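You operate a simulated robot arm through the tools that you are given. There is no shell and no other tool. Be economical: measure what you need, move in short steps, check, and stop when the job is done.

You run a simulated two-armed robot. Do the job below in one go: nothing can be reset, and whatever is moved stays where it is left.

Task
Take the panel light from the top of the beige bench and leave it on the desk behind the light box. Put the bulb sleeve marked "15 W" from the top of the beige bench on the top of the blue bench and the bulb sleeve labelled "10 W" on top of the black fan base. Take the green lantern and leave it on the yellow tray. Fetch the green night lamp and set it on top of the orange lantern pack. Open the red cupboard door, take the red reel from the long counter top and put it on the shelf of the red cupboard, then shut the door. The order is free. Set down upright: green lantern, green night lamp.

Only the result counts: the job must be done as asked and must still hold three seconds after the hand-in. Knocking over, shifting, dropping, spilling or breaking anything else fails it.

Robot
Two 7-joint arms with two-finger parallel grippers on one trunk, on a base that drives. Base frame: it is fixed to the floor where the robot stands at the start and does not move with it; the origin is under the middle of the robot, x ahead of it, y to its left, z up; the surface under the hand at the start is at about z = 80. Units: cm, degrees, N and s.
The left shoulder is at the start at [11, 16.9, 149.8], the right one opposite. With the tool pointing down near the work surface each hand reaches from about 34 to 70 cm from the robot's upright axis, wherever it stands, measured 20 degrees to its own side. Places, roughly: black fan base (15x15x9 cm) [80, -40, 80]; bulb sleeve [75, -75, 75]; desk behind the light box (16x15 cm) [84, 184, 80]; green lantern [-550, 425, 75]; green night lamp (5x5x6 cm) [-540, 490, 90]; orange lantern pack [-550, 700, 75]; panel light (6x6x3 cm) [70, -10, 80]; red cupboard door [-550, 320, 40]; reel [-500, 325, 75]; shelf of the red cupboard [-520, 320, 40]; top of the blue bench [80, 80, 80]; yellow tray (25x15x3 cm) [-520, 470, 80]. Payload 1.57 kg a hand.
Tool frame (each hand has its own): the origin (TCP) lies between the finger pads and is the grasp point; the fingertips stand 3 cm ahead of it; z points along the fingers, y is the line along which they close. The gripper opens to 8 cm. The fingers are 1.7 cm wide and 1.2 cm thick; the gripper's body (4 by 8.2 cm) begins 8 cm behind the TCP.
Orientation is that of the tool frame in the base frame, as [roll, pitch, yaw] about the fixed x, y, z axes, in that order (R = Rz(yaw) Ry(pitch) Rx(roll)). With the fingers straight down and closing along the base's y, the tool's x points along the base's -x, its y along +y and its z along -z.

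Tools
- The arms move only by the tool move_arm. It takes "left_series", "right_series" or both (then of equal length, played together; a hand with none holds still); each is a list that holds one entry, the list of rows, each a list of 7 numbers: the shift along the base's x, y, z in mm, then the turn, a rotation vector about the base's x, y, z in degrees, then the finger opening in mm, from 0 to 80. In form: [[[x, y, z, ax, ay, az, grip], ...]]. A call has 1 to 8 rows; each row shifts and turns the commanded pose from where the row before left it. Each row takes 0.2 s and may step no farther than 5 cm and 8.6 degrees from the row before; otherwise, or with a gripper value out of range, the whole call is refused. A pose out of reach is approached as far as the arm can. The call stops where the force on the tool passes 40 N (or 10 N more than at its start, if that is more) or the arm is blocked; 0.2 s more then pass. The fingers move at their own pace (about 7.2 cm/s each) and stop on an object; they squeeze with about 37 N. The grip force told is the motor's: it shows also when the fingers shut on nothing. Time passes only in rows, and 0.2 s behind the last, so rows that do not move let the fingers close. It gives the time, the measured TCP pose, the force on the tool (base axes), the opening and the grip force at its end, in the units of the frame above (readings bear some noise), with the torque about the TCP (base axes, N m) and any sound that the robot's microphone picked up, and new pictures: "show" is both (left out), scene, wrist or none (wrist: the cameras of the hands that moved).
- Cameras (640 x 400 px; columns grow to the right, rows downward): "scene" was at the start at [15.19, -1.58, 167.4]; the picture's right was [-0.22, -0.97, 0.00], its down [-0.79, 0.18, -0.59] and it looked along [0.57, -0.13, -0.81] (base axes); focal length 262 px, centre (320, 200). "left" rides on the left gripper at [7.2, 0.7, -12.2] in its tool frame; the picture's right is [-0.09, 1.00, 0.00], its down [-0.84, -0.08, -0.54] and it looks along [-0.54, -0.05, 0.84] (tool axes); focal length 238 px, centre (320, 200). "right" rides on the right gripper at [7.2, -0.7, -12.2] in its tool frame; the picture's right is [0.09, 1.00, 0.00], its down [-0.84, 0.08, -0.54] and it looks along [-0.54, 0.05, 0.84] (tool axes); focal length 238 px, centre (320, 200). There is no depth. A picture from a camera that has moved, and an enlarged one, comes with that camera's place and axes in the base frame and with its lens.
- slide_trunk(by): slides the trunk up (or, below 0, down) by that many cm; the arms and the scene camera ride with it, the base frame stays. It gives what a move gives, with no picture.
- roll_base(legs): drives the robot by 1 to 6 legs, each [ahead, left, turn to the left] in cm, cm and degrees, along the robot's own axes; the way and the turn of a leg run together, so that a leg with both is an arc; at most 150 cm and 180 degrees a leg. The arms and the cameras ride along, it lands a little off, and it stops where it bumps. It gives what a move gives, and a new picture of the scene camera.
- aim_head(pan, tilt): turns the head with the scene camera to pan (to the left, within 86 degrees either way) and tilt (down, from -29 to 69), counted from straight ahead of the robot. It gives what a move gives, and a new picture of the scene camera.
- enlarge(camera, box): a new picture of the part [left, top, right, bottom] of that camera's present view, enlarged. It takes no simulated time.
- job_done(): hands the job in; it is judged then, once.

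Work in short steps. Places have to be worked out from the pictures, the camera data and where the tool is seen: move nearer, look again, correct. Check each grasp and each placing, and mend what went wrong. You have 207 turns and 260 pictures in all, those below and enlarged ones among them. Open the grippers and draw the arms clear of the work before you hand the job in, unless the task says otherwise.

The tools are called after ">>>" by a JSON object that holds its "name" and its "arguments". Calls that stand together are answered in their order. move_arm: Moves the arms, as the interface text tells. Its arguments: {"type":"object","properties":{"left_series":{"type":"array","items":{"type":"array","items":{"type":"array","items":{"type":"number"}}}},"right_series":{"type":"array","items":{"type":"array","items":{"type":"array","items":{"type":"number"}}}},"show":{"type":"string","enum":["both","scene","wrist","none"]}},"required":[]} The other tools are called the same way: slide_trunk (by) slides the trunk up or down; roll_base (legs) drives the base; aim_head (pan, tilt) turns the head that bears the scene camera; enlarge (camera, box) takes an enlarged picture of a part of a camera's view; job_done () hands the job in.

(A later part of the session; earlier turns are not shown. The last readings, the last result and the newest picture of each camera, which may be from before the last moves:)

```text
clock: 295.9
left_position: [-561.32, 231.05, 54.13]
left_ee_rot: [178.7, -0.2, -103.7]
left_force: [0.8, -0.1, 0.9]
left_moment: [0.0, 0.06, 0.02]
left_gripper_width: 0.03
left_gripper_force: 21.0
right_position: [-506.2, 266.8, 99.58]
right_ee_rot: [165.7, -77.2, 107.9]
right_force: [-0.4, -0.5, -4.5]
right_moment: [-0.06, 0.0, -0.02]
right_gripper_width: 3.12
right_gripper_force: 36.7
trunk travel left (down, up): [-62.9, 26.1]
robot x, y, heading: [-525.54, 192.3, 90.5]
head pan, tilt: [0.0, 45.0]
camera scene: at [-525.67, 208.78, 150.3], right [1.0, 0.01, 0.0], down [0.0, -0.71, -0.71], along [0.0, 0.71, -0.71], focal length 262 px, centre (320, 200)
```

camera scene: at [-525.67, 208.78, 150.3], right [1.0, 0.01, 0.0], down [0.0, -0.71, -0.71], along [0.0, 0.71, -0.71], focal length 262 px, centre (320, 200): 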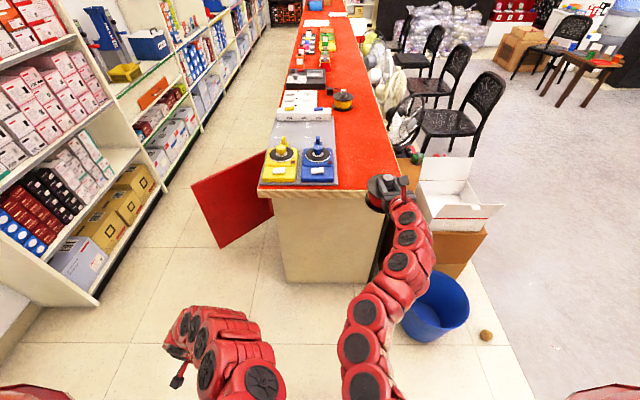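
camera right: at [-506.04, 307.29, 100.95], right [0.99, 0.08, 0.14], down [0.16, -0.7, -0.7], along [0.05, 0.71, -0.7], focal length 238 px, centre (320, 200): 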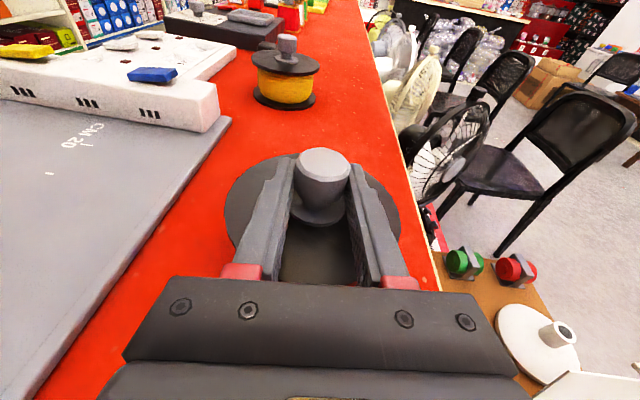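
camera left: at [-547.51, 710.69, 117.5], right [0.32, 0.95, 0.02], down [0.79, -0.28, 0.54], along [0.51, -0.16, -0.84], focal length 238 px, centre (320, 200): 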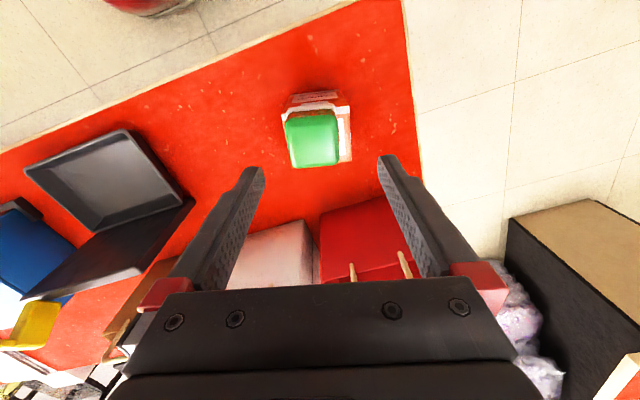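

Clear. I shift left, lower the trunk 40 cm and tuck the left hand inward.

>>> {"name": "roll_base", "arguments": {"legs": [[0, 38, -0.5]]}}

>>> {"name": "slide_trunk", "arguments": {"by": -39}}

>>> {"name": "move_arm", "arguments": {"left_series": [[[35, 0, 0, 0, 0, 0, 0], [35, 0, 0, 0, 0, 0, 0], [35, 0, 0, 0, 0, 0, 0]]], "right_series": [[[0, 0, -20, 0, 0, 0, 10], [0, -20, -20, 0, 0, 0, 10], [0, -20, -20, 0, 0, 0, 10]]]}}

```text
clock: 298.3
left_position: [-598.67, 230.82, 54.09]
left_ee_rot: [178.7, -0.3, -103.7]
left_force: [-0.5, 0.6, -0.3]
left_moment: [-0.01, 0.01, -0.04]
left_gripper_width: 0.0
left_gripper_force: 21.4
right_position: [-543.18, 266.67, 99.52]
right_ee_rot: [165.7, -77.2, 108.0]
right_force: [-0.2, 0.5, -4.0]
right_moment: [-0.04, -0.03, -0.02]
right_gripper_width: 3.15
right_gripper_force: 37.0
trunk travel left (down, up): [-62.9, 26.1]
robot x, y, heading: [-562.62, 192.43, 90.4]
head pan, tilt: [0.0, 45.0]
camera scene: at [-562.86, 208.63, 150.29], right [1.0, 0.01, 0.0], down [0.0, -0.71, -0.71], along [0.0, 0.71, -0.71], focal length 262 px, centre (320, 200)
```

scene: 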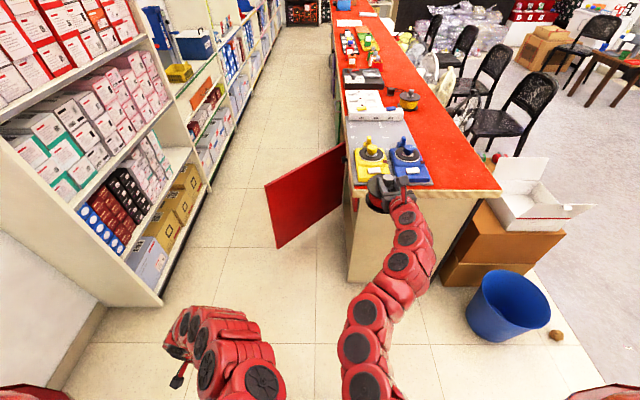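

```text
clock: 302.1
left_position: [-598.38, 230.85, 15.04]
left_ee_rot: [178.7, -0.3, -103.7]
left_force: [0.3, 0.6, -0.1]
left_moment: [0.0, 0.01, -0.01]
left_gripper_width: 0.01
left_gripper_force: 21.9
right_position: [-543.14, 266.52, 60.6]
right_ee_rot: [165.8, -77.2, 107.9]
right_force: [0.4, -0.1, -5.4]
right_moment: [-0.02, 0.04, 0.0]
right_gripper_width: 3.11
right_gripper_force: 37.3
trunk travel left (down, up): [-23.9, 65.1]
robot x, y, heading: [-562.72, 192.3, 90.2]
head pan, tilt: [0.0, 45.0]
```

```text
clock: 302.9
left_position: [-588.08, 231.04, 14.89]
left_ee_rot: [178.7, -0.2, -103.6]
left_force: [-0.3, -0.7, 0.2]
left_moment: [-0.03, 0.02, -0.04]
left_gripper_width: 0.01
left_gripper_force: 21.2
left hand out of reach, approached as far as the arm can: row 3
right_position: [-543.29, 262.53, 54.72]
right_ee_rot: [165.6, -77.2, 108.1]
right_force: [0.2, 0.7, -4.5]
right_moment: [-0.05, 0.02, 0.0]
right_gripper_width: 3.11
right_gripper_force: 37.3
trunk travel left (down, up): [-23.9, 65.1]
robot x, y, heading: [-562.83, 191.95, 90.2]
head pan, tilt: [0.0, 45.0]
camera scene: at [-562.85, 208.57, 111.3], right [1.0, 0.01, 0.0], down [0.0, -0.71, -0.71], along [0.0, 0.71, -0.71], focal length 262 px, centre (320, 200)
camera right: at [-543.65, 252.16, 64.14], right [0.99, 0.09, 0.14], down [0.16, -0.7, -0.7], along [0.04, 0.71, -0.7], focal length 238 px, centre (320, 200)
camera left: at [-590.15, 224.33, 27.21], right [-0.95, 0.32, 0.02], down [0.28, 0.79, 0.54], along [0.15, 0.52, -0.84], focal length 238 px, centre (320, 200)
```

scene: 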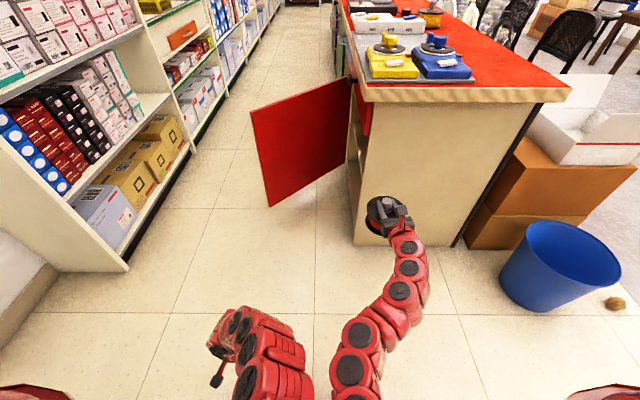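
right: 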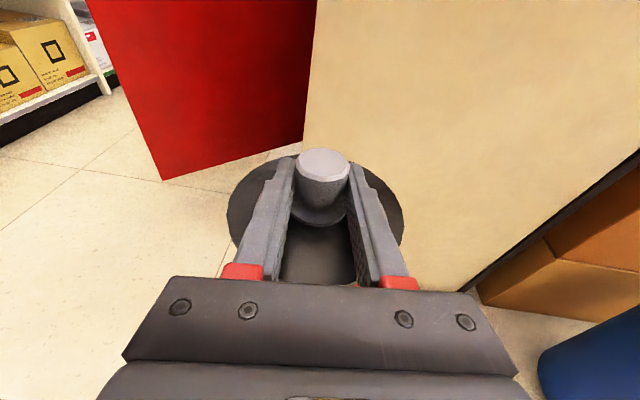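
left: 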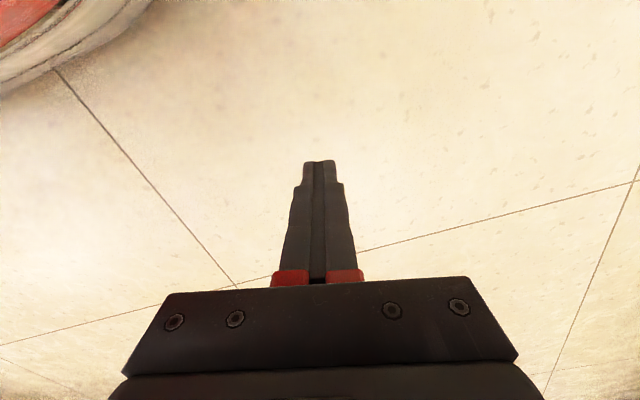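

The reel hangs level. Door hinge ≈[-549,340], free end ≈[-590,307]. I drive left 17, then forward ~45, so the reel comes before the open cupboard between door and end panel.

>>> {"name": "roll_base", "arguments": {"legs": [[0, 18, 0], [30, 0, 0]]}}

>>> {"name": "enlarge", "arguments": {"camera": "right", "box": [0, 0, 640, 400]}}

```text
clock: 306.0
left_position: [-605.69, 261.41, 15.04]
left_ee_rot: [178.7, -0.1, -104.0]
left_force: [-0.9, -0.8, 0.4]
left_moment: [0.0, 0.04, -0.03]
left_gripper_width: 0.0
left_gripper_force: 21.5
right_position: [-560.64, 292.8, 54.65]
right_ee_rot: [165.7, -77.2, 107.7]
right_force: [-0.5, 0.7, -4.4]
right_moment: [-0.01, 0.0, 0.0]
right_gripper_width: 3.1
right_gripper_force: 36.8
trunk travel left (down, up): [-23.9, 65.1]
robot x, y, heading: [-580.73, 222.07, 89.8]
head pan, tilt: [0.0, 45.0]
camera scene: at [-580.62, 238.79, 111.29], right [1.0, 0.0, 0.0], down [0.0, -0.71, -0.71], along [0.0, 0.71, -0.71], focal length 262 px, centre (320, 200)
```

scene: 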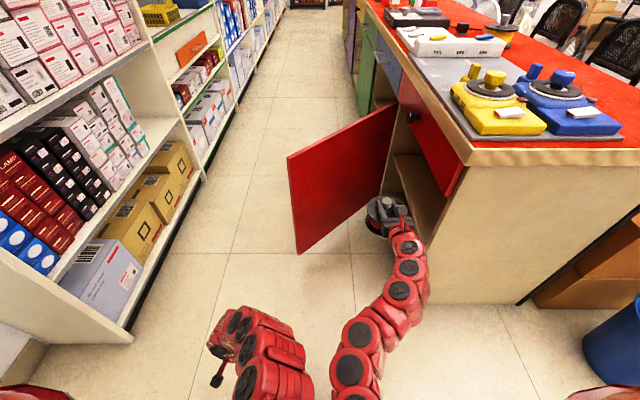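

```text
1.00 times, centred on (320, 200) of right (not enlarged: the box is as wide or as high as the picture)
camera zoom: at [-561.22, 282.29, 64.14], right [0.99, 0.08, 0.14], down [0.16, -0.7, -0.7], along [0.04, 0.71, -0.7], focal length 238 px, centre (320, 200)
```

zoom: 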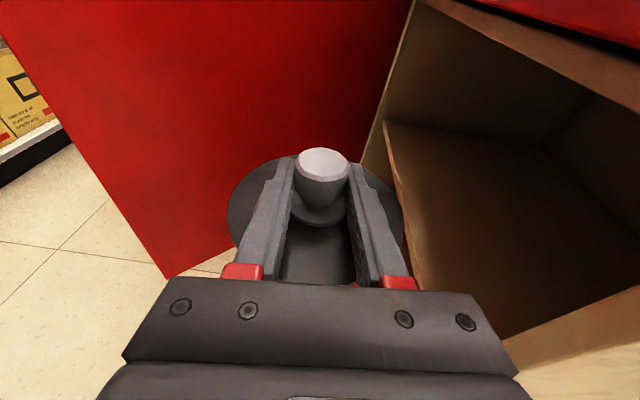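

I enlarge the interior for the shelf's front edge.

>>> {"name": "enlarge", "arguments": {"camera": "right", "box": [340, 0, 640, 380]}}

>>> {"name": "enlarge", "arguments": {"camera": "scene", "box": [340, 80, 500, 320]}}

```text
1.05 times, centred on (490, 190) of right (not enlarged: the box is as wide or as high as the picture)
camera zoom: at [-561.22, 282.29, 64.14], right [0.99, 0.08, 0.14], down [0.16, -0.7, -0.7], along [0.04, 0.71, -0.7], focal length 251 px, centre (141, 210)
```

zoom: 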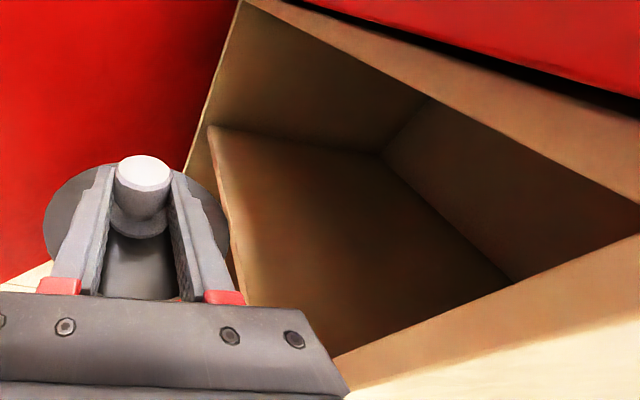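

```text
1.67 times, centred on (420, 200) of scene
camera zoom: at [-580.62, 238.79, 111.29], right [1.0, 0.0, 0.0], down [0.0, -0.71, -0.71], along [0.0, 0.71, -0.71], focal length 437 px, centre (153, 200)
```

zoom: 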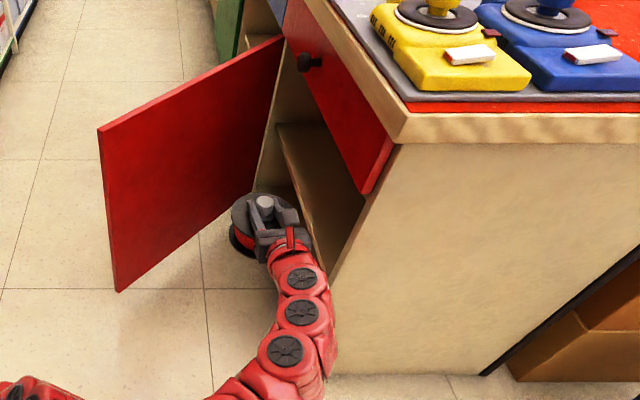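

Shelf top z≈42, front edge x≈−548, opening y 289–333, upper rail z≈61. I drive 15 cm forward, then yaw the hand towards the cupboard.

>>> {"name": "roll_base", "arguments": {"legs": [[16, 0, 0]]}}

>>> {"name": "move_arm", "arguments": {"right_series": [[[0, 0, 0, 0, 0, -8, 10], [0, 0, 0, 0, 0, -8, 10], [0, 0, 0, 0, 0, -8, 10], [0, 0, 0, 0, 0, -8, 10]]]}}

```text
clock: 307.5
left_position: [-605.93, 277.81, 14.92]
left_ee_rot: [178.7, -0.2, -103.8]
left_force: [0.7, 0.3, -0.4]
left_moment: [0.04, -0.02, -0.03]
left_gripper_width: 0.01
left_gripper_force: 20.9
right_position: [-560.76, 309.2, 54.52]
right_ee_rot: [165.8, -77.2, 107.8]
right_force: [0.6, -0.4, -4.4]
right_moment: [-0.03, 0.02, -0.01]
right_gripper_width: 3.12
right_gripper_force: 36.6
trunk travel left (down, up): [-23.9, 65.1]
robot x, y, heading: [-580.78, 239.08, 90.2]
head pan, tilt: [0.0, 45.0]
camera scene: at [-580.68, 255.19, 111.29], right [1.0, 0.0, 0.0], down [0.0, -0.71, -0.71], along [0.0, 0.71, -0.71], focal length 262 px, centre (320, 200)
```

scene: 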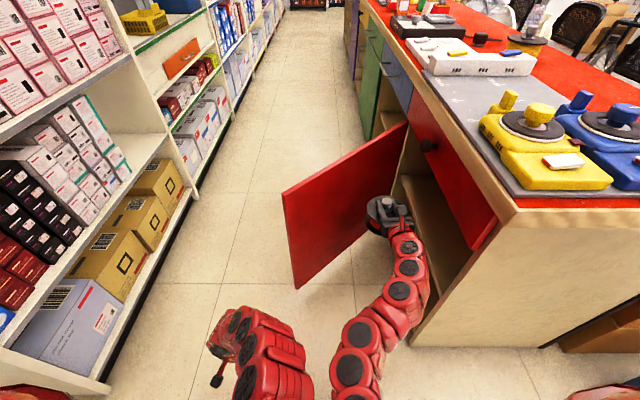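

```text
clock: 308.5
left_position: [-605.8, 277.76, 14.83]
left_ee_rot: [178.7, -0.1, -103.9]
left_force: [0.2, 0.3, -0.3]
left_moment: [-0.03, -0.02, 0.01]
left_gripper_width: 0.02
left_gripper_force: 21.4
right_position: [-557.44, 306.7, 55.47]
right_ee_rot: [166.0, -77.2, 76.8]
right_force: [0.4, -0.3, -3.8]
right_moment: [0.01, 0.02, 0.03]
right_gripper_width: 3.1
right_gripper_force: 37.3
right hand out of reach, approached as far as the arm can: row 4
trunk travel left (down, up): [-23.9, 65.1]
robot x, y, heading: [-580.7, 238.93, 90.1]
head pan, tilt: [0.0, 45.0]
camera scene: at [-580.66, 255.14, 111.3], right [1.0, 0.0, 0.0], down [0.0, -0.71, -0.71], along [0.0, 0.71, -0.71], focal length 262 px, centre (320, 200)
camera right: at [-563.1, 297.92, 64.94], right [0.89, -0.43, 0.14], down [-0.22, -0.68, -0.7], along [0.4, 0.59, -0.7], focal length 238 px, centre (320, 200)
```

scene: 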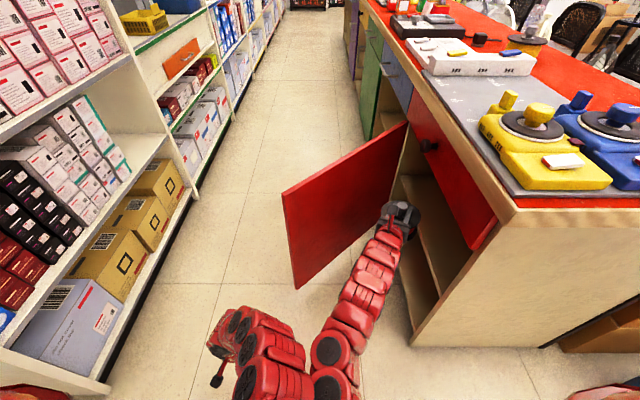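
right: 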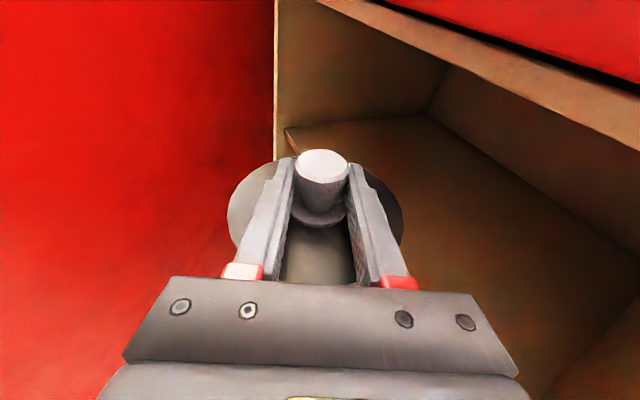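

Yawing works so far; I move in with +x while yawing further, above the shelf, and watch.

>>> {"name": "move_arm", "arguments": {"right_series": [[[20, 8, 0, 0, 0, -7, 10], [20, 8, 0, 0, 0, -7, 10]]], "show": "wrist"}}

```text
clock: 309.1
left_position: [-605.74, 277.76, 14.93]
left_ee_rot: [178.7, -0.2, -103.8]
left_force: [0.0, -0.3, 0.8]
left_moment: [0.01, -0.05, 0.02]
left_gripper_width: 0.01
left_gripper_force: 21.3
right_position: [-546.04, 302.05, 57.36]
right_ee_rot: [165.8, -77.0, 63.2]
right_force: [0.7, -0.5, -4.2]
right_moment: [-0.01, 0.03, 0.02]
right_gripper_width: 3.08
right_gripper_force: 37.1
right hand out of reach, approached as far as the arm can: row 1, 2
trunk travel left (down, up): [-23.9, 65.1]
robot x, y, heading: [-580.52, 238.77, 90.4]
head pan, tilt: [0.0, 45.0]
camera right: at [-553.72, 294.94, 66.89], right [0.76, -0.63, 0.14], down [-0.38, -0.61, -0.69], along [0.53, 0.48, -0.71], focal length 238 px, centre (320, 200)
```

right: 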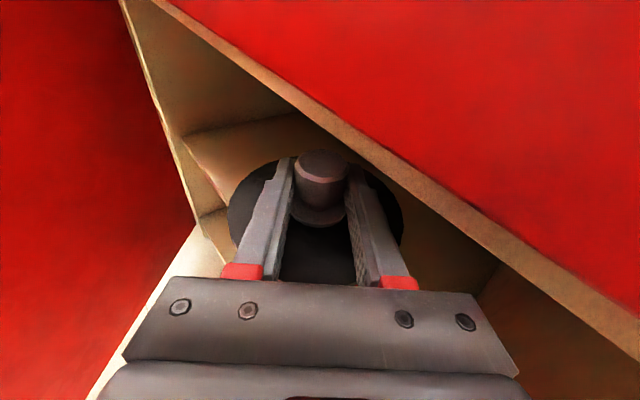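

It is the near-limit (arm too folded) that holds it. I shift the base 15 cm left (which also draws the reel out in −x), giving the arm room to extend.

>>> {"name": "roll_base", "arguments": {"legs": [[0, 15, 0]]}}

>>> {"name": "move_arm", "arguments": {"right_series": [[[0, 25, -10, 0, 0, 0, 10], [0, 25, -10, 0, 0, 0, 10], [0, 25, 0, 0, 0, 0, 10]]]}}

```text
clock: 310.4
left_position: [-620.71, 277.73, 14.98]
left_ee_rot: [178.7, -0.2, -103.8]
left_force: [0.3, 0.2, -0.2]
left_moment: [-0.03, 0.03, 0.01]
left_gripper_width: 0.0
left_gripper_force: 20.7
right_position: [-561.04, 301.97, 57.26]
right_ee_rot: [165.9, -77.1, 63.3]
right_force: [-0.2, 0.4, -4.0]
right_moment: [0.04, 0.04, -0.01]
right_gripper_width: 3.1
right_gripper_force: 36.8
trunk travel left (down, up): [-23.9, 65.1]
robot x, y, heading: [-595.61, 238.66, 90.1]
head pan, tilt: [0.0, 45.0]
camera scene: at [-595.61, 255.11, 111.3], right [1.0, 0.0, 0.0], down [0.0, -0.71, -0.71], along [0.0, 0.71, -0.71], focal length 262 px, centre (320, 200)
```

scene: 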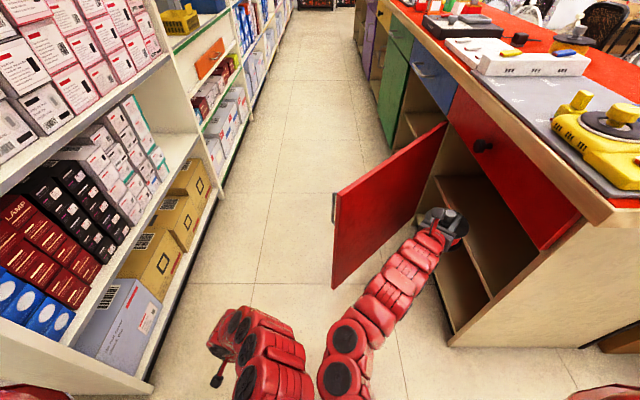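

```text
clock: 311.2
left_position: [-620.86, 277.68, 15.0]
left_ee_rot: [178.8, -0.3, -103.8]
left_force: [0.1, 0.3, 0.4]
left_moment: [0.01, -0.03, 0.0]
left_gripper_width: 0.01
left_gripper_force: 20.9
right_position: [-558.71, 304.62, 56.44]
right_ee_rot: [165.9, -77.0, 63.8]
right_force: [0.3, -0.1, -4.0]
right_moment: [0.01, 0.06, 0.01]
right_gripper_width: 3.12
right_gripper_force: 36.6
right hand out of reach, approached as far as the arm can: row 1, 2, 3
trunk travel left (down, up): [-23.9, 65.1]
robot x, y, heading: [-595.26, 238.7, 90.2]
head pan, tilt: [0.0, 45.0]
camera scene: at [-595.59, 255.11, 111.3], right [1.0, 0.0, 0.0], down [0.0, -0.71, -0.71], along [0.0, 0.71, -0.71], focal length 262 px, centre (320, 200)
camera right: at [-566.24, 297.47, 65.88], right [0.77, -0.62, 0.14], down [-0.37, -0.62, -0.69], along [0.52, 0.48, -0.71], focal length 238 px, centre (320, 200)
```

scene: 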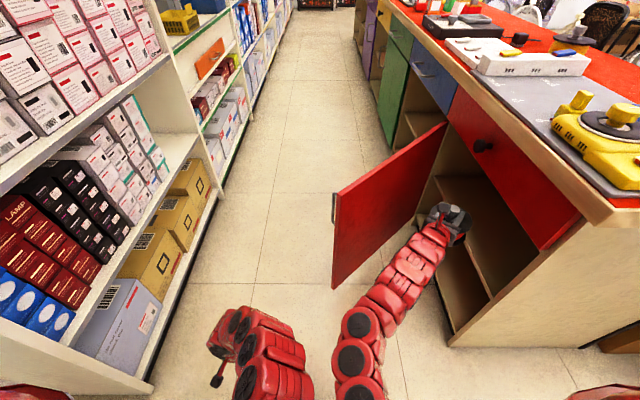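
right: 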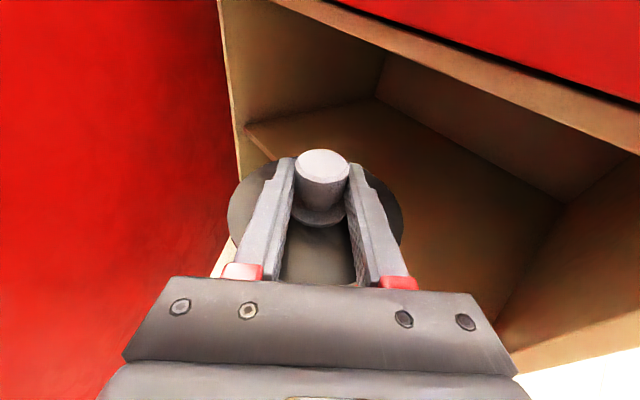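

Base moves can do the insertion. First I try a bit more yaw here, keeping position.

>>> {"name": "move_arm", "arguments": {"right_series": [[[0, 0, 0, 0, 0, -8, 10], [0, 0, 0, 0, 0, -8, 10]]], "show": "none"}}

```text
clock: 311.8
left_position: [-620.7, 277.67, 15.0]
left_ee_rot: [178.6, -0.2, -103.7]
left_force: [0.4, -0.5, -0.4]
left_moment: [-0.01, 0.01, -0.02]
left_gripper_width: 0.0
left_gripper_force: 21.4
right_position: [-551.0, 295.22, 59.4]
right_ee_rot: [165.8, -76.8, 49.1]
right_force: [0.6, -1.1, -5.3]
right_moment: [-0.01, 0.03, -0.01]
right_gripper_width: 3.1
right_gripper_force: 37.1
right hand out of reach, approached as far as the arm can: row 1, 2
trunk travel left (down, up): [-23.9, 65.1]
robot x, y, heading: [-595.71, 239.03, 90.3]
head pan, tilt: [0.0, 45.0]
```

The hand now points well into the cupboard (~30° off +x). I lower the trunk 5 cm to stay under the rail, then let the base carry it: forward 17, then right ~9.

>>> {"name": "slide_trunk", "arguments": {"by": -5}}

>>> {"name": "roll_base", "arguments": {"legs": [[16, 1, 0]]}}

>>> {"name": "enlarge", "arguments": {"camera": "right", "box": [0, 0, 640, 400]}}

```text
clock: 312.8
left_position: [-620.73, 277.6, 10.01]
left_ee_rot: [178.7, -0.1, -103.9]
left_force: [0.1, -0.4, 0.0]
left_moment: [0.03, -0.02, 0.01]
left_gripper_width: 0.0
left_gripper_force: 20.8
right_position: [-550.99, 295.31, 54.36]
right_ee_rot: [165.9, -76.8, 49.2]
right_force: [-0.4, -0.4, -4.3]
right_moment: [0.02, 0.06, 0.03]
right_gripper_width: 3.11
right_gripper_force: 37.2
trunk travel left (down, up): [-18.9, 70.1]
robot x, y, heading: [-595.7, 239.23, 89.9]
head pan, tilt: [0.0, 45.0]
```

```text
clock: 314.2
left_position: [-621.61, 294.0, 10.04]
left_ee_rot: [178.7, -0.2, -104.0]
left_force: [0.4, -0.3, 0.2]
left_moment: [0.0, 0.01, -0.01]
left_gripper_width: 0.0
left_gripper_force: 21.7
right_position: [-551.79, 311.29, 54.36]
right_ee_rot: [165.9, -76.8, 49.0]
right_force: [-0.2, 0.0, -5.2]
right_moment: [-0.01, 0.0, -0.02]
right_gripper_width: 3.14
right_gripper_force: 36.8
trunk travel left (down, up): [-18.9, 70.1]
robot x, y, heading: [-597.0, 254.6, 89.8]
head pan, tilt: [0.0, 45.0]
camera scene: at [-596.55, 271.27, 106.29], right [1.0, 0.0, 0.0], down [0.0, -0.71, -0.71], along [0.0, 0.71, -0.71], focal length 262 px, centre (320, 200)
```

scene: 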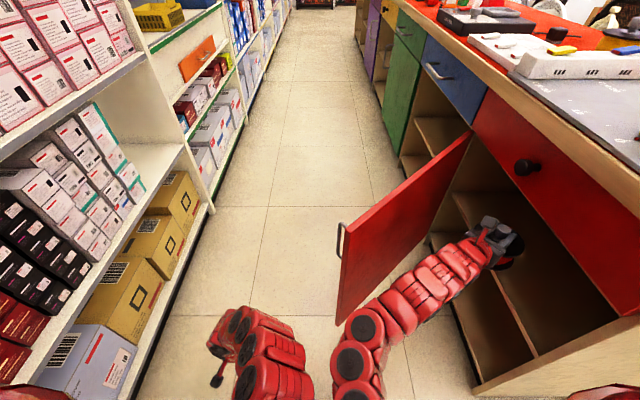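

```text
1.00 times, centred on (320, 200) of right (not enlarged: the box is as wide or as high as the picture)
camera zoom: at [-560.97, 306.33, 63.89], right [0.59, -0.8, 0.15], down [-0.52, -0.51, -0.69], along [0.62, 0.33, -0.71], focal length 238 px, centre (320, 200)
```

zoom: 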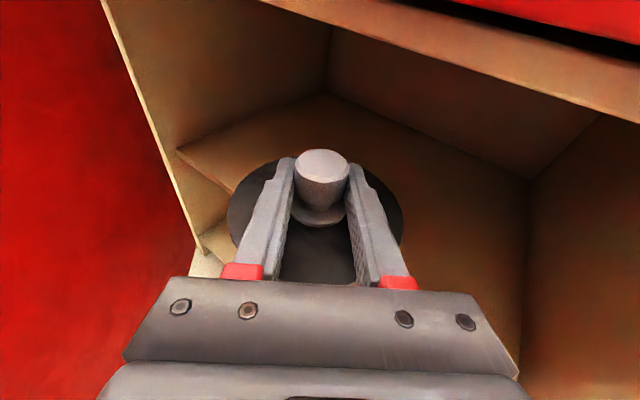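

Reel is right before the mouth, level and between shelf (42) and rail (61). I move the base 10 cm right to carry it in.

>>> {"name": "roll_base", "arguments": {"legs": [[0, -10, 0]]}}

>>> {"name": "enlarge", "arguments": {"camera": "right", "box": [0, 0, 640, 400]}}

```text
clock: 315.3
left_position: [-611.81, 293.86, 9.98]
left_ee_rot: [178.7, -0.1, -103.9]
left_force: [0.8, -0.6, 0.9]
left_moment: [-0.04, -0.02, 0.01]
left_gripper_width: 0.01
left_gripper_force: 21.7
right_position: [-542.02, 311.36, 54.33]
right_ee_rot: [165.8, -76.8, 49.1]
right_force: [-0.2, 0.5, -4.1]
right_moment: [-0.01, 0.03, 0.0]
right_gripper_width: 3.1
right_gripper_force: 36.9
trunk travel left (down, up): [-18.9, 70.1]
robot x, y, heading: [-586.32, 255.01, 90.0]
head pan, tilt: [0.0, 45.0]
camera scene: at [-586.58, 271.27, 106.3], right [1.0, 0.0, 0.0], down [0.0, -0.71, -0.71], along [0.0, 0.71, -0.71], focal length 262 px, centre (320, 200)
```

scene: 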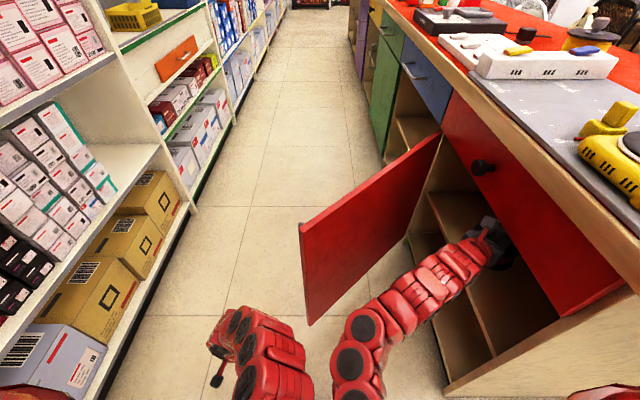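

```text
1.00 times, centred on (320, 200) of right (not enlarged: the box is as wide or as high as the picture)
camera zoom: at [-551.05, 306.39, 63.89], right [0.59, -0.8, 0.15], down [-0.52, -0.51, -0.69], along [0.62, 0.33, -0.71], focal length 238 px, centre (320, 200)
```

zoom: 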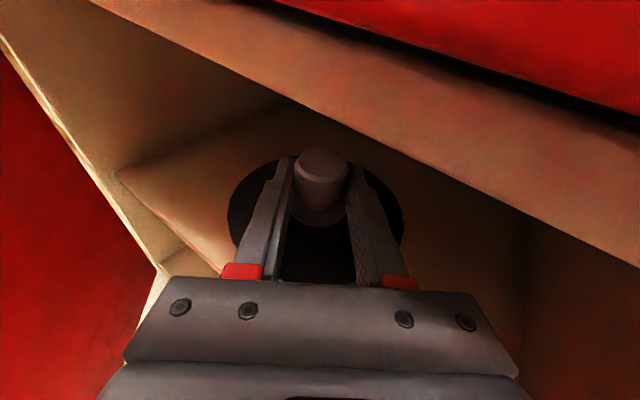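

The reel is inside above the shelf (front edge x≈−546). I lower the trunk 3 cm, then feel down.

>>> {"name": "slide_trunk", "arguments": {"by": -2.8}}

>>> {"name": "move_arm", "arguments": {"right_series": [[[0, 0, -3, 0, 0, 0, 10], [0, 0, -3, 0, 0, 0, 10], [0, 0, -3, 0, 0, 0, 10], [0, 0, -3, 0, 0, 0, 10]]], "show": "wrist"}}

```text
clock: 316.1
left_position: [-611.81, 293.95, 7.19]
left_ee_rot: [178.5, -0.2, -103.9]
left_force: [0.9, -0.2, -1.5]
left_moment: [-0.01, 0.02, -0.01]
left_gripper_width: 0.01
left_gripper_force: 21.2
right_position: [-541.89, 311.35, 51.64]
right_ee_rot: [165.8, -76.8, 49.2]
right_force: [0.4, 0.2, -4.4]
right_moment: [-0.02, 0.02, 0.0]
right_gripper_width: 3.08
right_gripper_force: 37.2
trunk travel left (down, up): [-16.1, 72.9]
robot x, y, heading: [-586.74, 254.6, 90.0]
head pan, tilt: [0.0, 45.0]
```

```text
clock: 317.1
left_position: [-611.68, 293.82, 7.24]
left_ee_rot: [178.6, -0.2, -103.8]
left_force: [0.2, 0.7, -0.4]
left_moment: [0.01, -0.03, 0.03]
left_gripper_width: 0.02
left_gripper_force: 21.8
right_position: [-541.89, 311.37, 50.43]
right_ee_rot: [165.8, -76.7, 49.3]
right_force: [0.6, 0.2, -4.2]
right_moment: [0.0, 0.01, 0.02]
right_gripper_width: 3.11
right_gripper_force: 36.9
trunk travel left (down, up): [-16.1, 72.9]
robot x, y, heading: [-586.72, 255.31, 90.0]
head pan, tilt: [0.0, 45.0]
camera right: at [-550.97, 306.32, 59.94], right [0.59, -0.79, 0.15], down [-0.51, -0.51, -0.69], along [0.62, 0.33, -0.71], focal length 238 px, centre (320, 200)
```

right: 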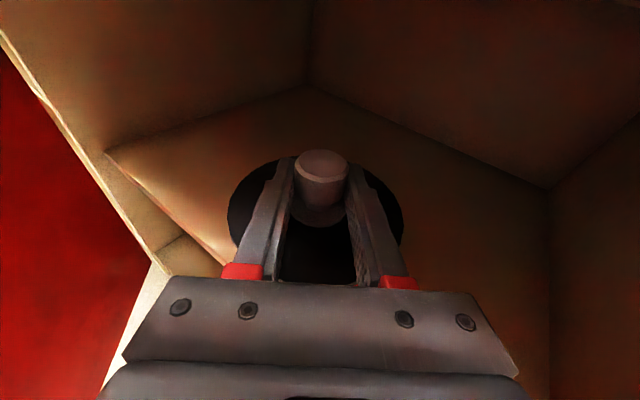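

No contact yet, and the camera is below the rail now. I move 25 mm deeper, then feel down further.

>>> {"name": "roll_base", "arguments": {"legs": [[0, -2.5, 0]]}}

>>> {"name": "move_arm", "arguments": {"right_series": [[[0, 0, -3, 0, 0, 0, 10], [0, 0, -3, 0, 0, 0, 10], [0, 0, -3, 0, 0, 0, 10], [0, 0, -3, 0, 0, 0, 10], [0, 0, -3, 0, 0, 0, 10], [0, 0, -3, 0, 0, 0, 10]]], "show": "wrist"}}

```text
clock: 317.9
left_position: [-609.21, 293.98, 7.25]
left_ee_rot: [178.8, -0.2, -103.8]
left_force: [0.7, -0.5, 0.4]
left_moment: [0.02, 0.0, 0.02]
left_gripper_width: 0.0
left_gripper_force: 21.1
right_position: [-539.39, 311.37, 50.3]
right_ee_rot: [166.0, -76.7, 49.4]
right_force: [0.1, -1.2, -4.1]
right_moment: [-0.01, 0.05, -0.01]
right_gripper_width: 3.14
right_gripper_force: 37.0
trunk travel left (down, up): [-16.1, 72.9]
robot x, y, heading: [-583.98, 254.86, 90.1]
head pan, tilt: [0.0, 45.0]
camera scene: at [-584.05, 271.28, 103.5], right [1.0, 0.0, 0.0], down [0.0, -0.71, -0.71], along [0.0, 0.71, -0.71], focal length 262 px, centre (320, 200)
```

scene: 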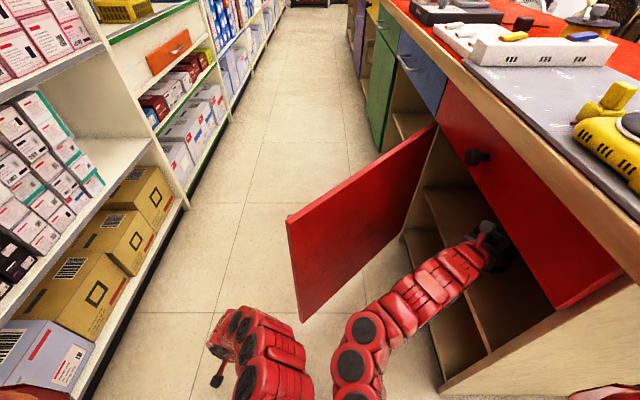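

```text
clock: 319.3
left_position: [-609.27, 293.94, 7.12]
left_ee_rot: [178.6, -0.2, -104.0]
left_force: [-0.3, -0.3, 0.0]
left_moment: [0.01, 0.01, 0.03]
left_gripper_width: 0.0
left_gripper_force: 21.4
right_position: [-539.22, 311.2, 48.72]
right_ee_rot: [165.9, -76.6, 49.8]
right_force: [0.3, 0.2, -4.0]
right_moment: [-0.05, 0.02, -0.03]
right_gripper_width: 3.13
right_gripper_force: 37.4
trunk travel left (down, up): [-16.1, 72.9]
robot x, y, heading: [-584.51, 254.97, 89.8]
head pan, tilt: [0.0, 45.0]
camera right: at [-548.36, 306.16, 58.26], right [0.6, -0.79, 0.15], down [-0.51, -0.51, -0.69], along [0.62, 0.34, -0.71], focal length 238 px, centre (320, 200)
```

right: 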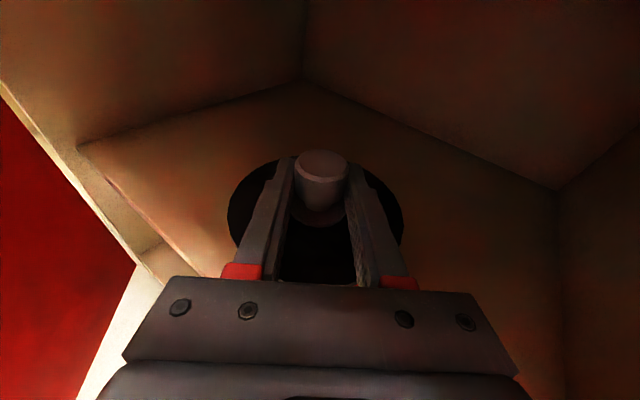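

Still no contact; clearance grew, so I go 3 cm deeper and continue down.

>>> {"name": "roll_base", "arguments": {"legs": [[0, -3, 0]]}}

>>> {"name": "move_arm", "arguments": {"right_series": [[[0, 0, -3, 0, 0, 0, 10], [0, 0, -3, 0, 0, 0, 10], [0, 0, -3, 0, 0, 0, 10], [0, 0, -3, 0, 0, 0, 10], [0, 0, -3, 0, 0, 0, 10], [0, 0, -3, 0, 0, 0, 10]]], "show": "wrist"}}

```text
clock: 320.1
left_position: [-606.24, 293.92, 7.13]
left_ee_rot: [178.6, -0.2, -103.9]
left_force: [-0.6, -0.1, 0.7]
left_moment: [0.01, -0.01, 0.01]
left_gripper_width: 0.0
left_gripper_force: 21.3
right_position: [-536.46, 311.1, 48.67]
right_ee_rot: [165.9, -76.6, 49.7]
right_force: [0.2, -0.7, -5.2]
right_moment: [-0.01, 0.02, 0.0]
right_gripper_width: 3.11
right_gripper_force: 36.8
trunk travel left (down, up): [-16.1, 72.9]
robot x, y, heading: [-580.69, 254.94, 90.3]
head pan, tilt: [0.0, 45.0]
camera scene: at [-581.07, 271.29, 103.5], right [1.0, 0.0, 0.0], down [0.0, -0.71, -0.71], along [0.0, 0.71, -0.71], focal length 262 px, centre (320, 200)
```

scene: 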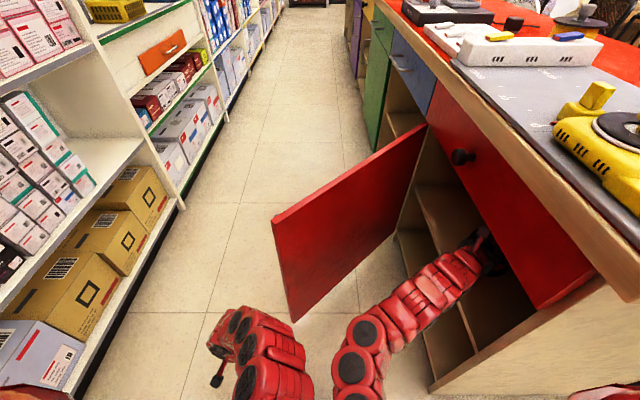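

```text
clock: 321.5
left_position: [-606.22, 293.9, 7.15]
left_ee_rot: [178.6, -0.2, -103.8]
left_force: [-0.1, 0.6, 0.4]
left_moment: [0.0, 0.05, 0.02]
left_gripper_width: 0.0
left_gripper_force: 21.6
right_position: [-536.27, 311.15, 46.8]
right_ee_rot: [166.0, -76.7, 49.9]
right_force: [0.3, -0.2, -4.1]
right_moment: [-0.01, 0.02, -0.02]
right_gripper_width: 3.11
right_gripper_force: 37.0
trunk travel left (down, up): [-16.1, 72.9]
robot x, y, heading: [-581.31, 254.98, 90.0]
head pan, tilt: [0.0, 45.0]
camera right: at [-545.26, 306.05, 56.48], right [0.6, -0.79, 0.15], down [-0.51, -0.52, -0.69], along [0.62, 0.34, -0.71], focal length 238 px, centre (320, 200)
```

right: 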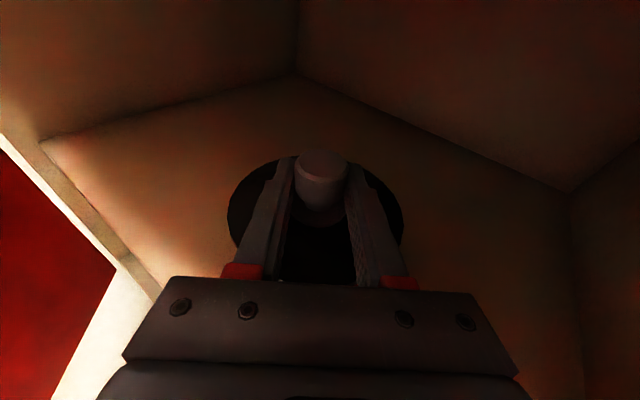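

I continue downward.

>>> {"name": "move_arm", "arguments": {"right_series": [[[0, 0, -3, 0, 0, 0, 10], [0, 0, -3, 0, 0, 0, 10], [0, 0, -3, 0, 0, 0, 10], [0, 0, -3, 0, 0, 0, 10], [0, 0, -3, 0, 0, 0, 10], [0, 0, -3, 0, 0, 0, 10]]], "show": "wrist"}}

```text
clock: 322.9
left_position: [-606.29, 293.88, 7.17]
left_ee_rot: [178.7, -0.2, -103.9]
left_force: [0.0, 0.6, -0.7]
left_moment: [-0.03, 0.01, -0.01]
left_gripper_width: 0.0
left_gripper_force: 20.7
right_position: [-535.98, 310.82, 45.05]
right_ee_rot: [166.0, -76.6, 49.8]
right_force: [-0.3, -0.6, -4.5]
right_moment: [0.01, 0.04, -0.02]
right_gripper_width: 3.11
right_gripper_force: 37.1
right hand out of reach, approached as far as the arm can: row 5
trunk travel left (down, up): [-16.1, 72.9]
robot x, y, heading: [-581.17, 254.91, 90.4]
head pan, tilt: [0.0, 45.0]
camera right: at [-545.1, 305.75, 54.7], right [0.6, -0.79, 0.15], down [-0.51, -0.52, -0.69], along [0.62, 0.34, -0.71], focal length 238 px, centre (320, 200)
```

right: 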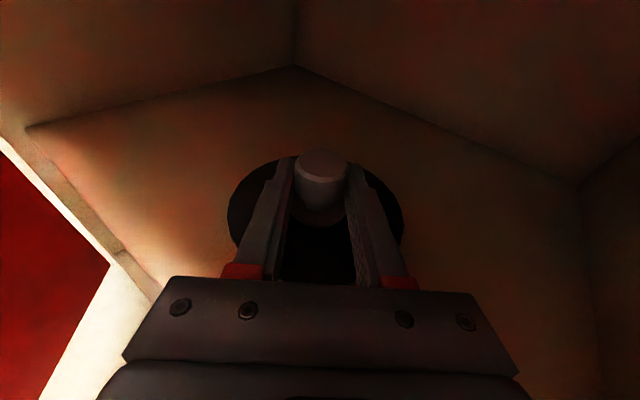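

The shelf works out at z≈35.5–36. The arm is at its limit, so I lower the trunk 1 cm at a time and watch the force.

>>> {"name": "slide_trunk", "arguments": {"by": -0.8}}

>>> {"name": "slide_trunk", "arguments": {"by": -0.5}}

```text
clock: 323.5
left_position: [-606.24, 293.99, 6.32]
left_ee_rot: [178.6, -0.1, -103.9]
left_force: [0.3, 0.2, -0.7]
left_moment: [0.03, 0.02, -0.01]
left_gripper_width: 0.0
left_gripper_force: 21.0
right_position: [-536.15, 310.92, 44.56]
right_ee_rot: [166.1, -76.8, 49.7]
right_force: [0.7, 2.7, 1.2]
right_moment: [0.56, -0.13, -0.1]
right_gripper_width: 3.1
right_gripper_force: 37.1
trunk travel left (down, up): [-15.3, 73.7]
robot x, y, heading: [-580.92, 254.86, 90.0]
head pan, tilt: [0.0, 45.0]
```

```text
clock: 324.0
left_position: [-606.05, 293.92, 5.87]
left_ee_rot: [178.7, 0.0, -103.9]
left_force: [0.0, 0.4, 0.6]
left_moment: [0.01, -0.04, 0.01]
left_gripper_width: 0.01
left_gripper_force: 21.6
right_position: [-535.9, 310.61, 44.21]
right_ee_rot: [165.7, -77.0, 49.7]
right_force: [7.4, -7.0, 19.8]
right_moment: [0.8, -0.27, -0.24]
right_gripper_width: 3.14
right_gripper_force: 37.4
trunk travel left (down, up): [-14.8, 74.2]
robot x, y, heading: [-580.94, 254.92, 89.8]
head pan, tilt: [0.0, 45.0]
```

Contact (20 N). I open the gripper and withdraw along the finger direction.

>>> {"name": "move_arm", "arguments": {"right_series": [[[0, 0, 2, 0, 0, 0, 30], [0, 0, 0, 0, 0, 0, 55], [0, 0, 0, 0, 0, 0, 80], [0, 0, 0, 0, 0, 0, 80]]], "show": "wrist"}}

```text
clock: 325.0
left_position: [-606.19, 293.89, 5.85]
left_ee_rot: [178.8, -0.1, -103.9]
left_force: [-0.2, 0.2, -0.5]
left_moment: [0.02, 0.03, -0.04]
left_gripper_width: 0.0
left_gripper_force: 21.5
right_position: [-536.06, 310.84, 43.95]
right_ee_rot: [166.0, -76.7, 50.0]
right_force: [-0.5, 0.6, -0.2]
right_moment: [-0.01, 0.03, 0.0]
right_gripper_width: 7.99
right_gripper_force: 0.1
trunk travel left (down, up): [-14.8, 74.2]
robot x, y, heading: [-580.97, 254.72, 89.8]
head pan, tilt: [0.0, 45.0]
camera right: at [-545.1, 305.76, 53.59], right [0.6, -0.78, 0.15], down [-0.51, -0.52, -0.69], along [0.62, 0.34, -0.71], focal length 238 px, centre (320, 200)
```

right: 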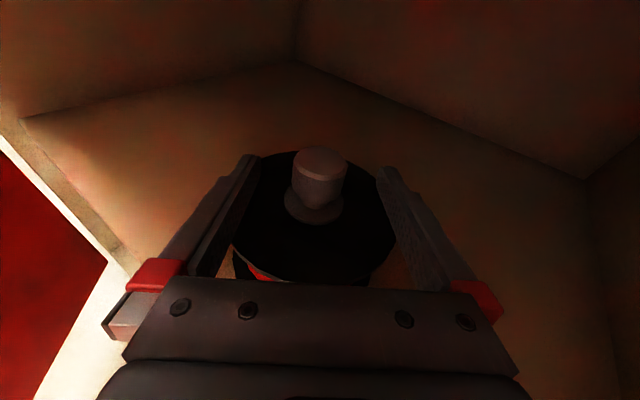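

The reel stands on the shelf. I withdraw with the base along the finger axis (back and left).

>>> {"name": "roll_base", "arguments": {"legs": [[-5.7, 8, 0], [-3, 8, 0]]}}

>>> {"name": "enlarge", "arguments": {"camera": "right", "box": [0, 0, 640, 400]}}

```text
clock: 326.8
left_position: [-622.36, 285.2, 5.86]
left_ee_rot: [178.7, -0.1, -103.9]
left_force: [-0.2, -0.5, -0.4]
left_moment: [0.0, -0.03, 0.02]
left_gripper_width: 0.0
left_gripper_force: 21.5
right_position: [-552.2, 302.21, 44.04]
right_ee_rot: [166.0, -76.7, 49.9]
right_force: [-0.8, 0.3, -0.5]
right_moment: [0.0, 0.01, 0.01]
right_gripper_width: 8.01
right_gripper_force: 0.0
trunk travel left (down, up): [-14.8, 74.2]
robot x, y, heading: [-597.59, 246.55, 90.3]
head pan, tilt: [0.0, 45.0]
camera scene: at [-597.24, 262.53, 102.21], right [1.0, 0.0, 0.0], down [0.0, -0.71, -0.71], along [0.0, 0.71, -0.71], focal length 262 px, centre (320, 200)
```

scene: 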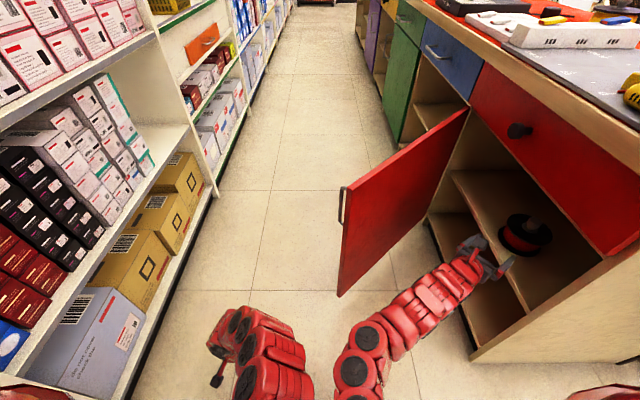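

```text
1.00 times, centred on (320, 200) of right (not enlarged: the box is as wide or as high as the picture)
camera zoom: at [-561.22, 297.03, 53.63], right [0.6, -0.79, 0.14], down [-0.51, -0.52, -0.69], along [0.62, 0.34, -0.71], focal length 238 px, centre (320, 200)
```

zoom: 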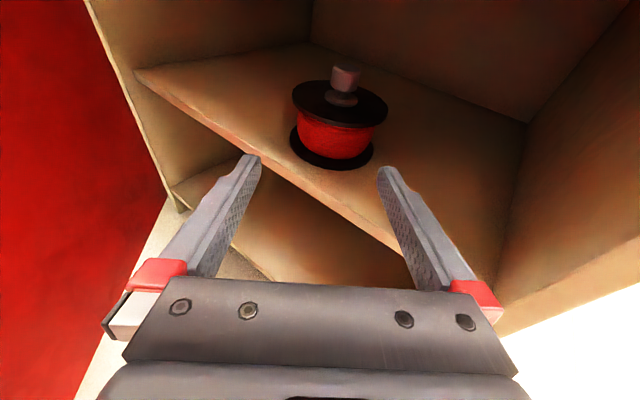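

The reel is well inside on the shelf. I step 5 cm left, close the fingers and turn the hand back to point along +y.

>>> {"name": "roll_base", "arguments": {"legs": [[0, 5, 0]]}}

>>> {"name": "move_arm", "arguments": {"right_series": [[[-5, -5, 0, 0, 0, 8, 0], [-5, -5, 0, 0, 0, 8, 0], [-5, -5, 0, 0, 0, 8, 0], [0, -10, 0, 0, 0, 8, 0], [0, -10, 0, 0, 0, 8, 0], [0, -10, 0, 0, 0, 8, 0]]]}}

```text
clock: 327.8
left_position: [-627.53, 285.29, 5.95]
left_ee_rot: [178.7, -0.1, -103.9]
left_force: [0.5, -0.6, 0.2]
left_moment: [0.0, 0.0, 0.04]
left_gripper_width: 0.0
left_gripper_force: 21.0
right_position: [-557.36, 302.11, 44.07]
right_ee_rot: [166.0, -76.7, 49.9]
right_force: [0.6, 0.1, 0.0]
right_moment: [0.05, 0.01, 0.01]
right_gripper_width: 8.0
right_gripper_force: 0.0
trunk travel left (down, up): [-14.8, 74.2]
robot x, y, heading: [-602.39, 246.58, 90.4]
head pan, tilt: [0.0, 45.0]
camera scene: at [-602.32, 262.52, 102.2], right [1.0, 0.0, 0.0], down [0.0, -0.71, -0.71], along [0.0, 0.71, -0.71], focal length 262 px, centre (320, 200)
```

scene: 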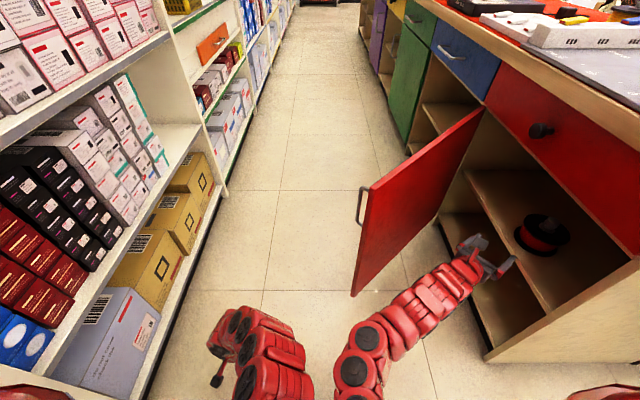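

```text
clock: 329.2
left_position: [-627.44, 285.18, 5.82]
left_ee_rot: [178.6, -0.1, -103.9]
left_force: [0.6, 0.7, 0.5]
left_moment: [-0.01, -0.04, -0.01]
left_gripper_width: 0.0
left_gripper_force: 21.0
right_position: [-558.84, 297.5, 43.91]
right_ee_rot: [165.2, -76.6, 98.8]
right_force: [0.0, -0.6, 0.4]
right_moment: [-0.04, 0.02, 0.0]
right_gripper_width: 0.01
right_gripper_force: 21.3
trunk travel left (down, up): [-14.8, 74.2]
robot x, y, heading: [-602.38, 246.28, 90.2]
head pan, tilt: [0.0, 45.0]
camera scene: at [-602.33, 262.52, 102.12], right [1.0, 0.0, 0.0], down [0.0, -0.71, -0.71], along [0.0, 0.71, -0.71], focal length 262 px, centre (320, 200)
camera right: at [-561.02, 287.48, 53.53], right [0.99, -0.08, 0.15], down [0.05, -0.72, -0.69], along [0.16, 0.69, -0.71], focal length 238 px, centre (320, 200)
```

scene: 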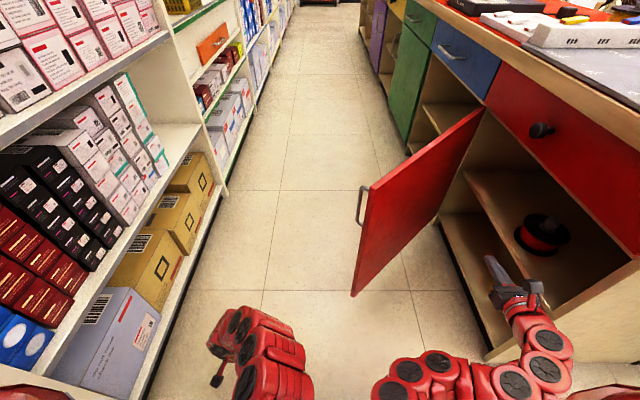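
right: 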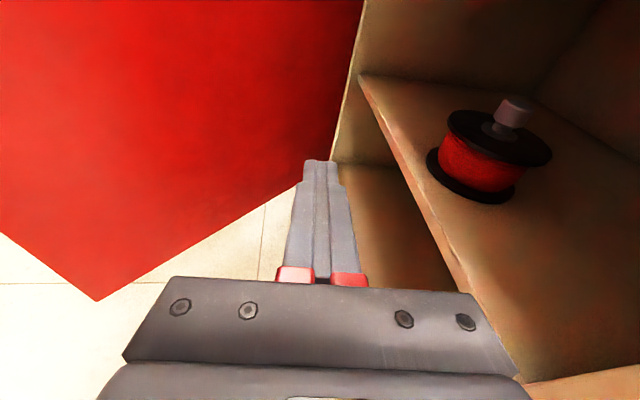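

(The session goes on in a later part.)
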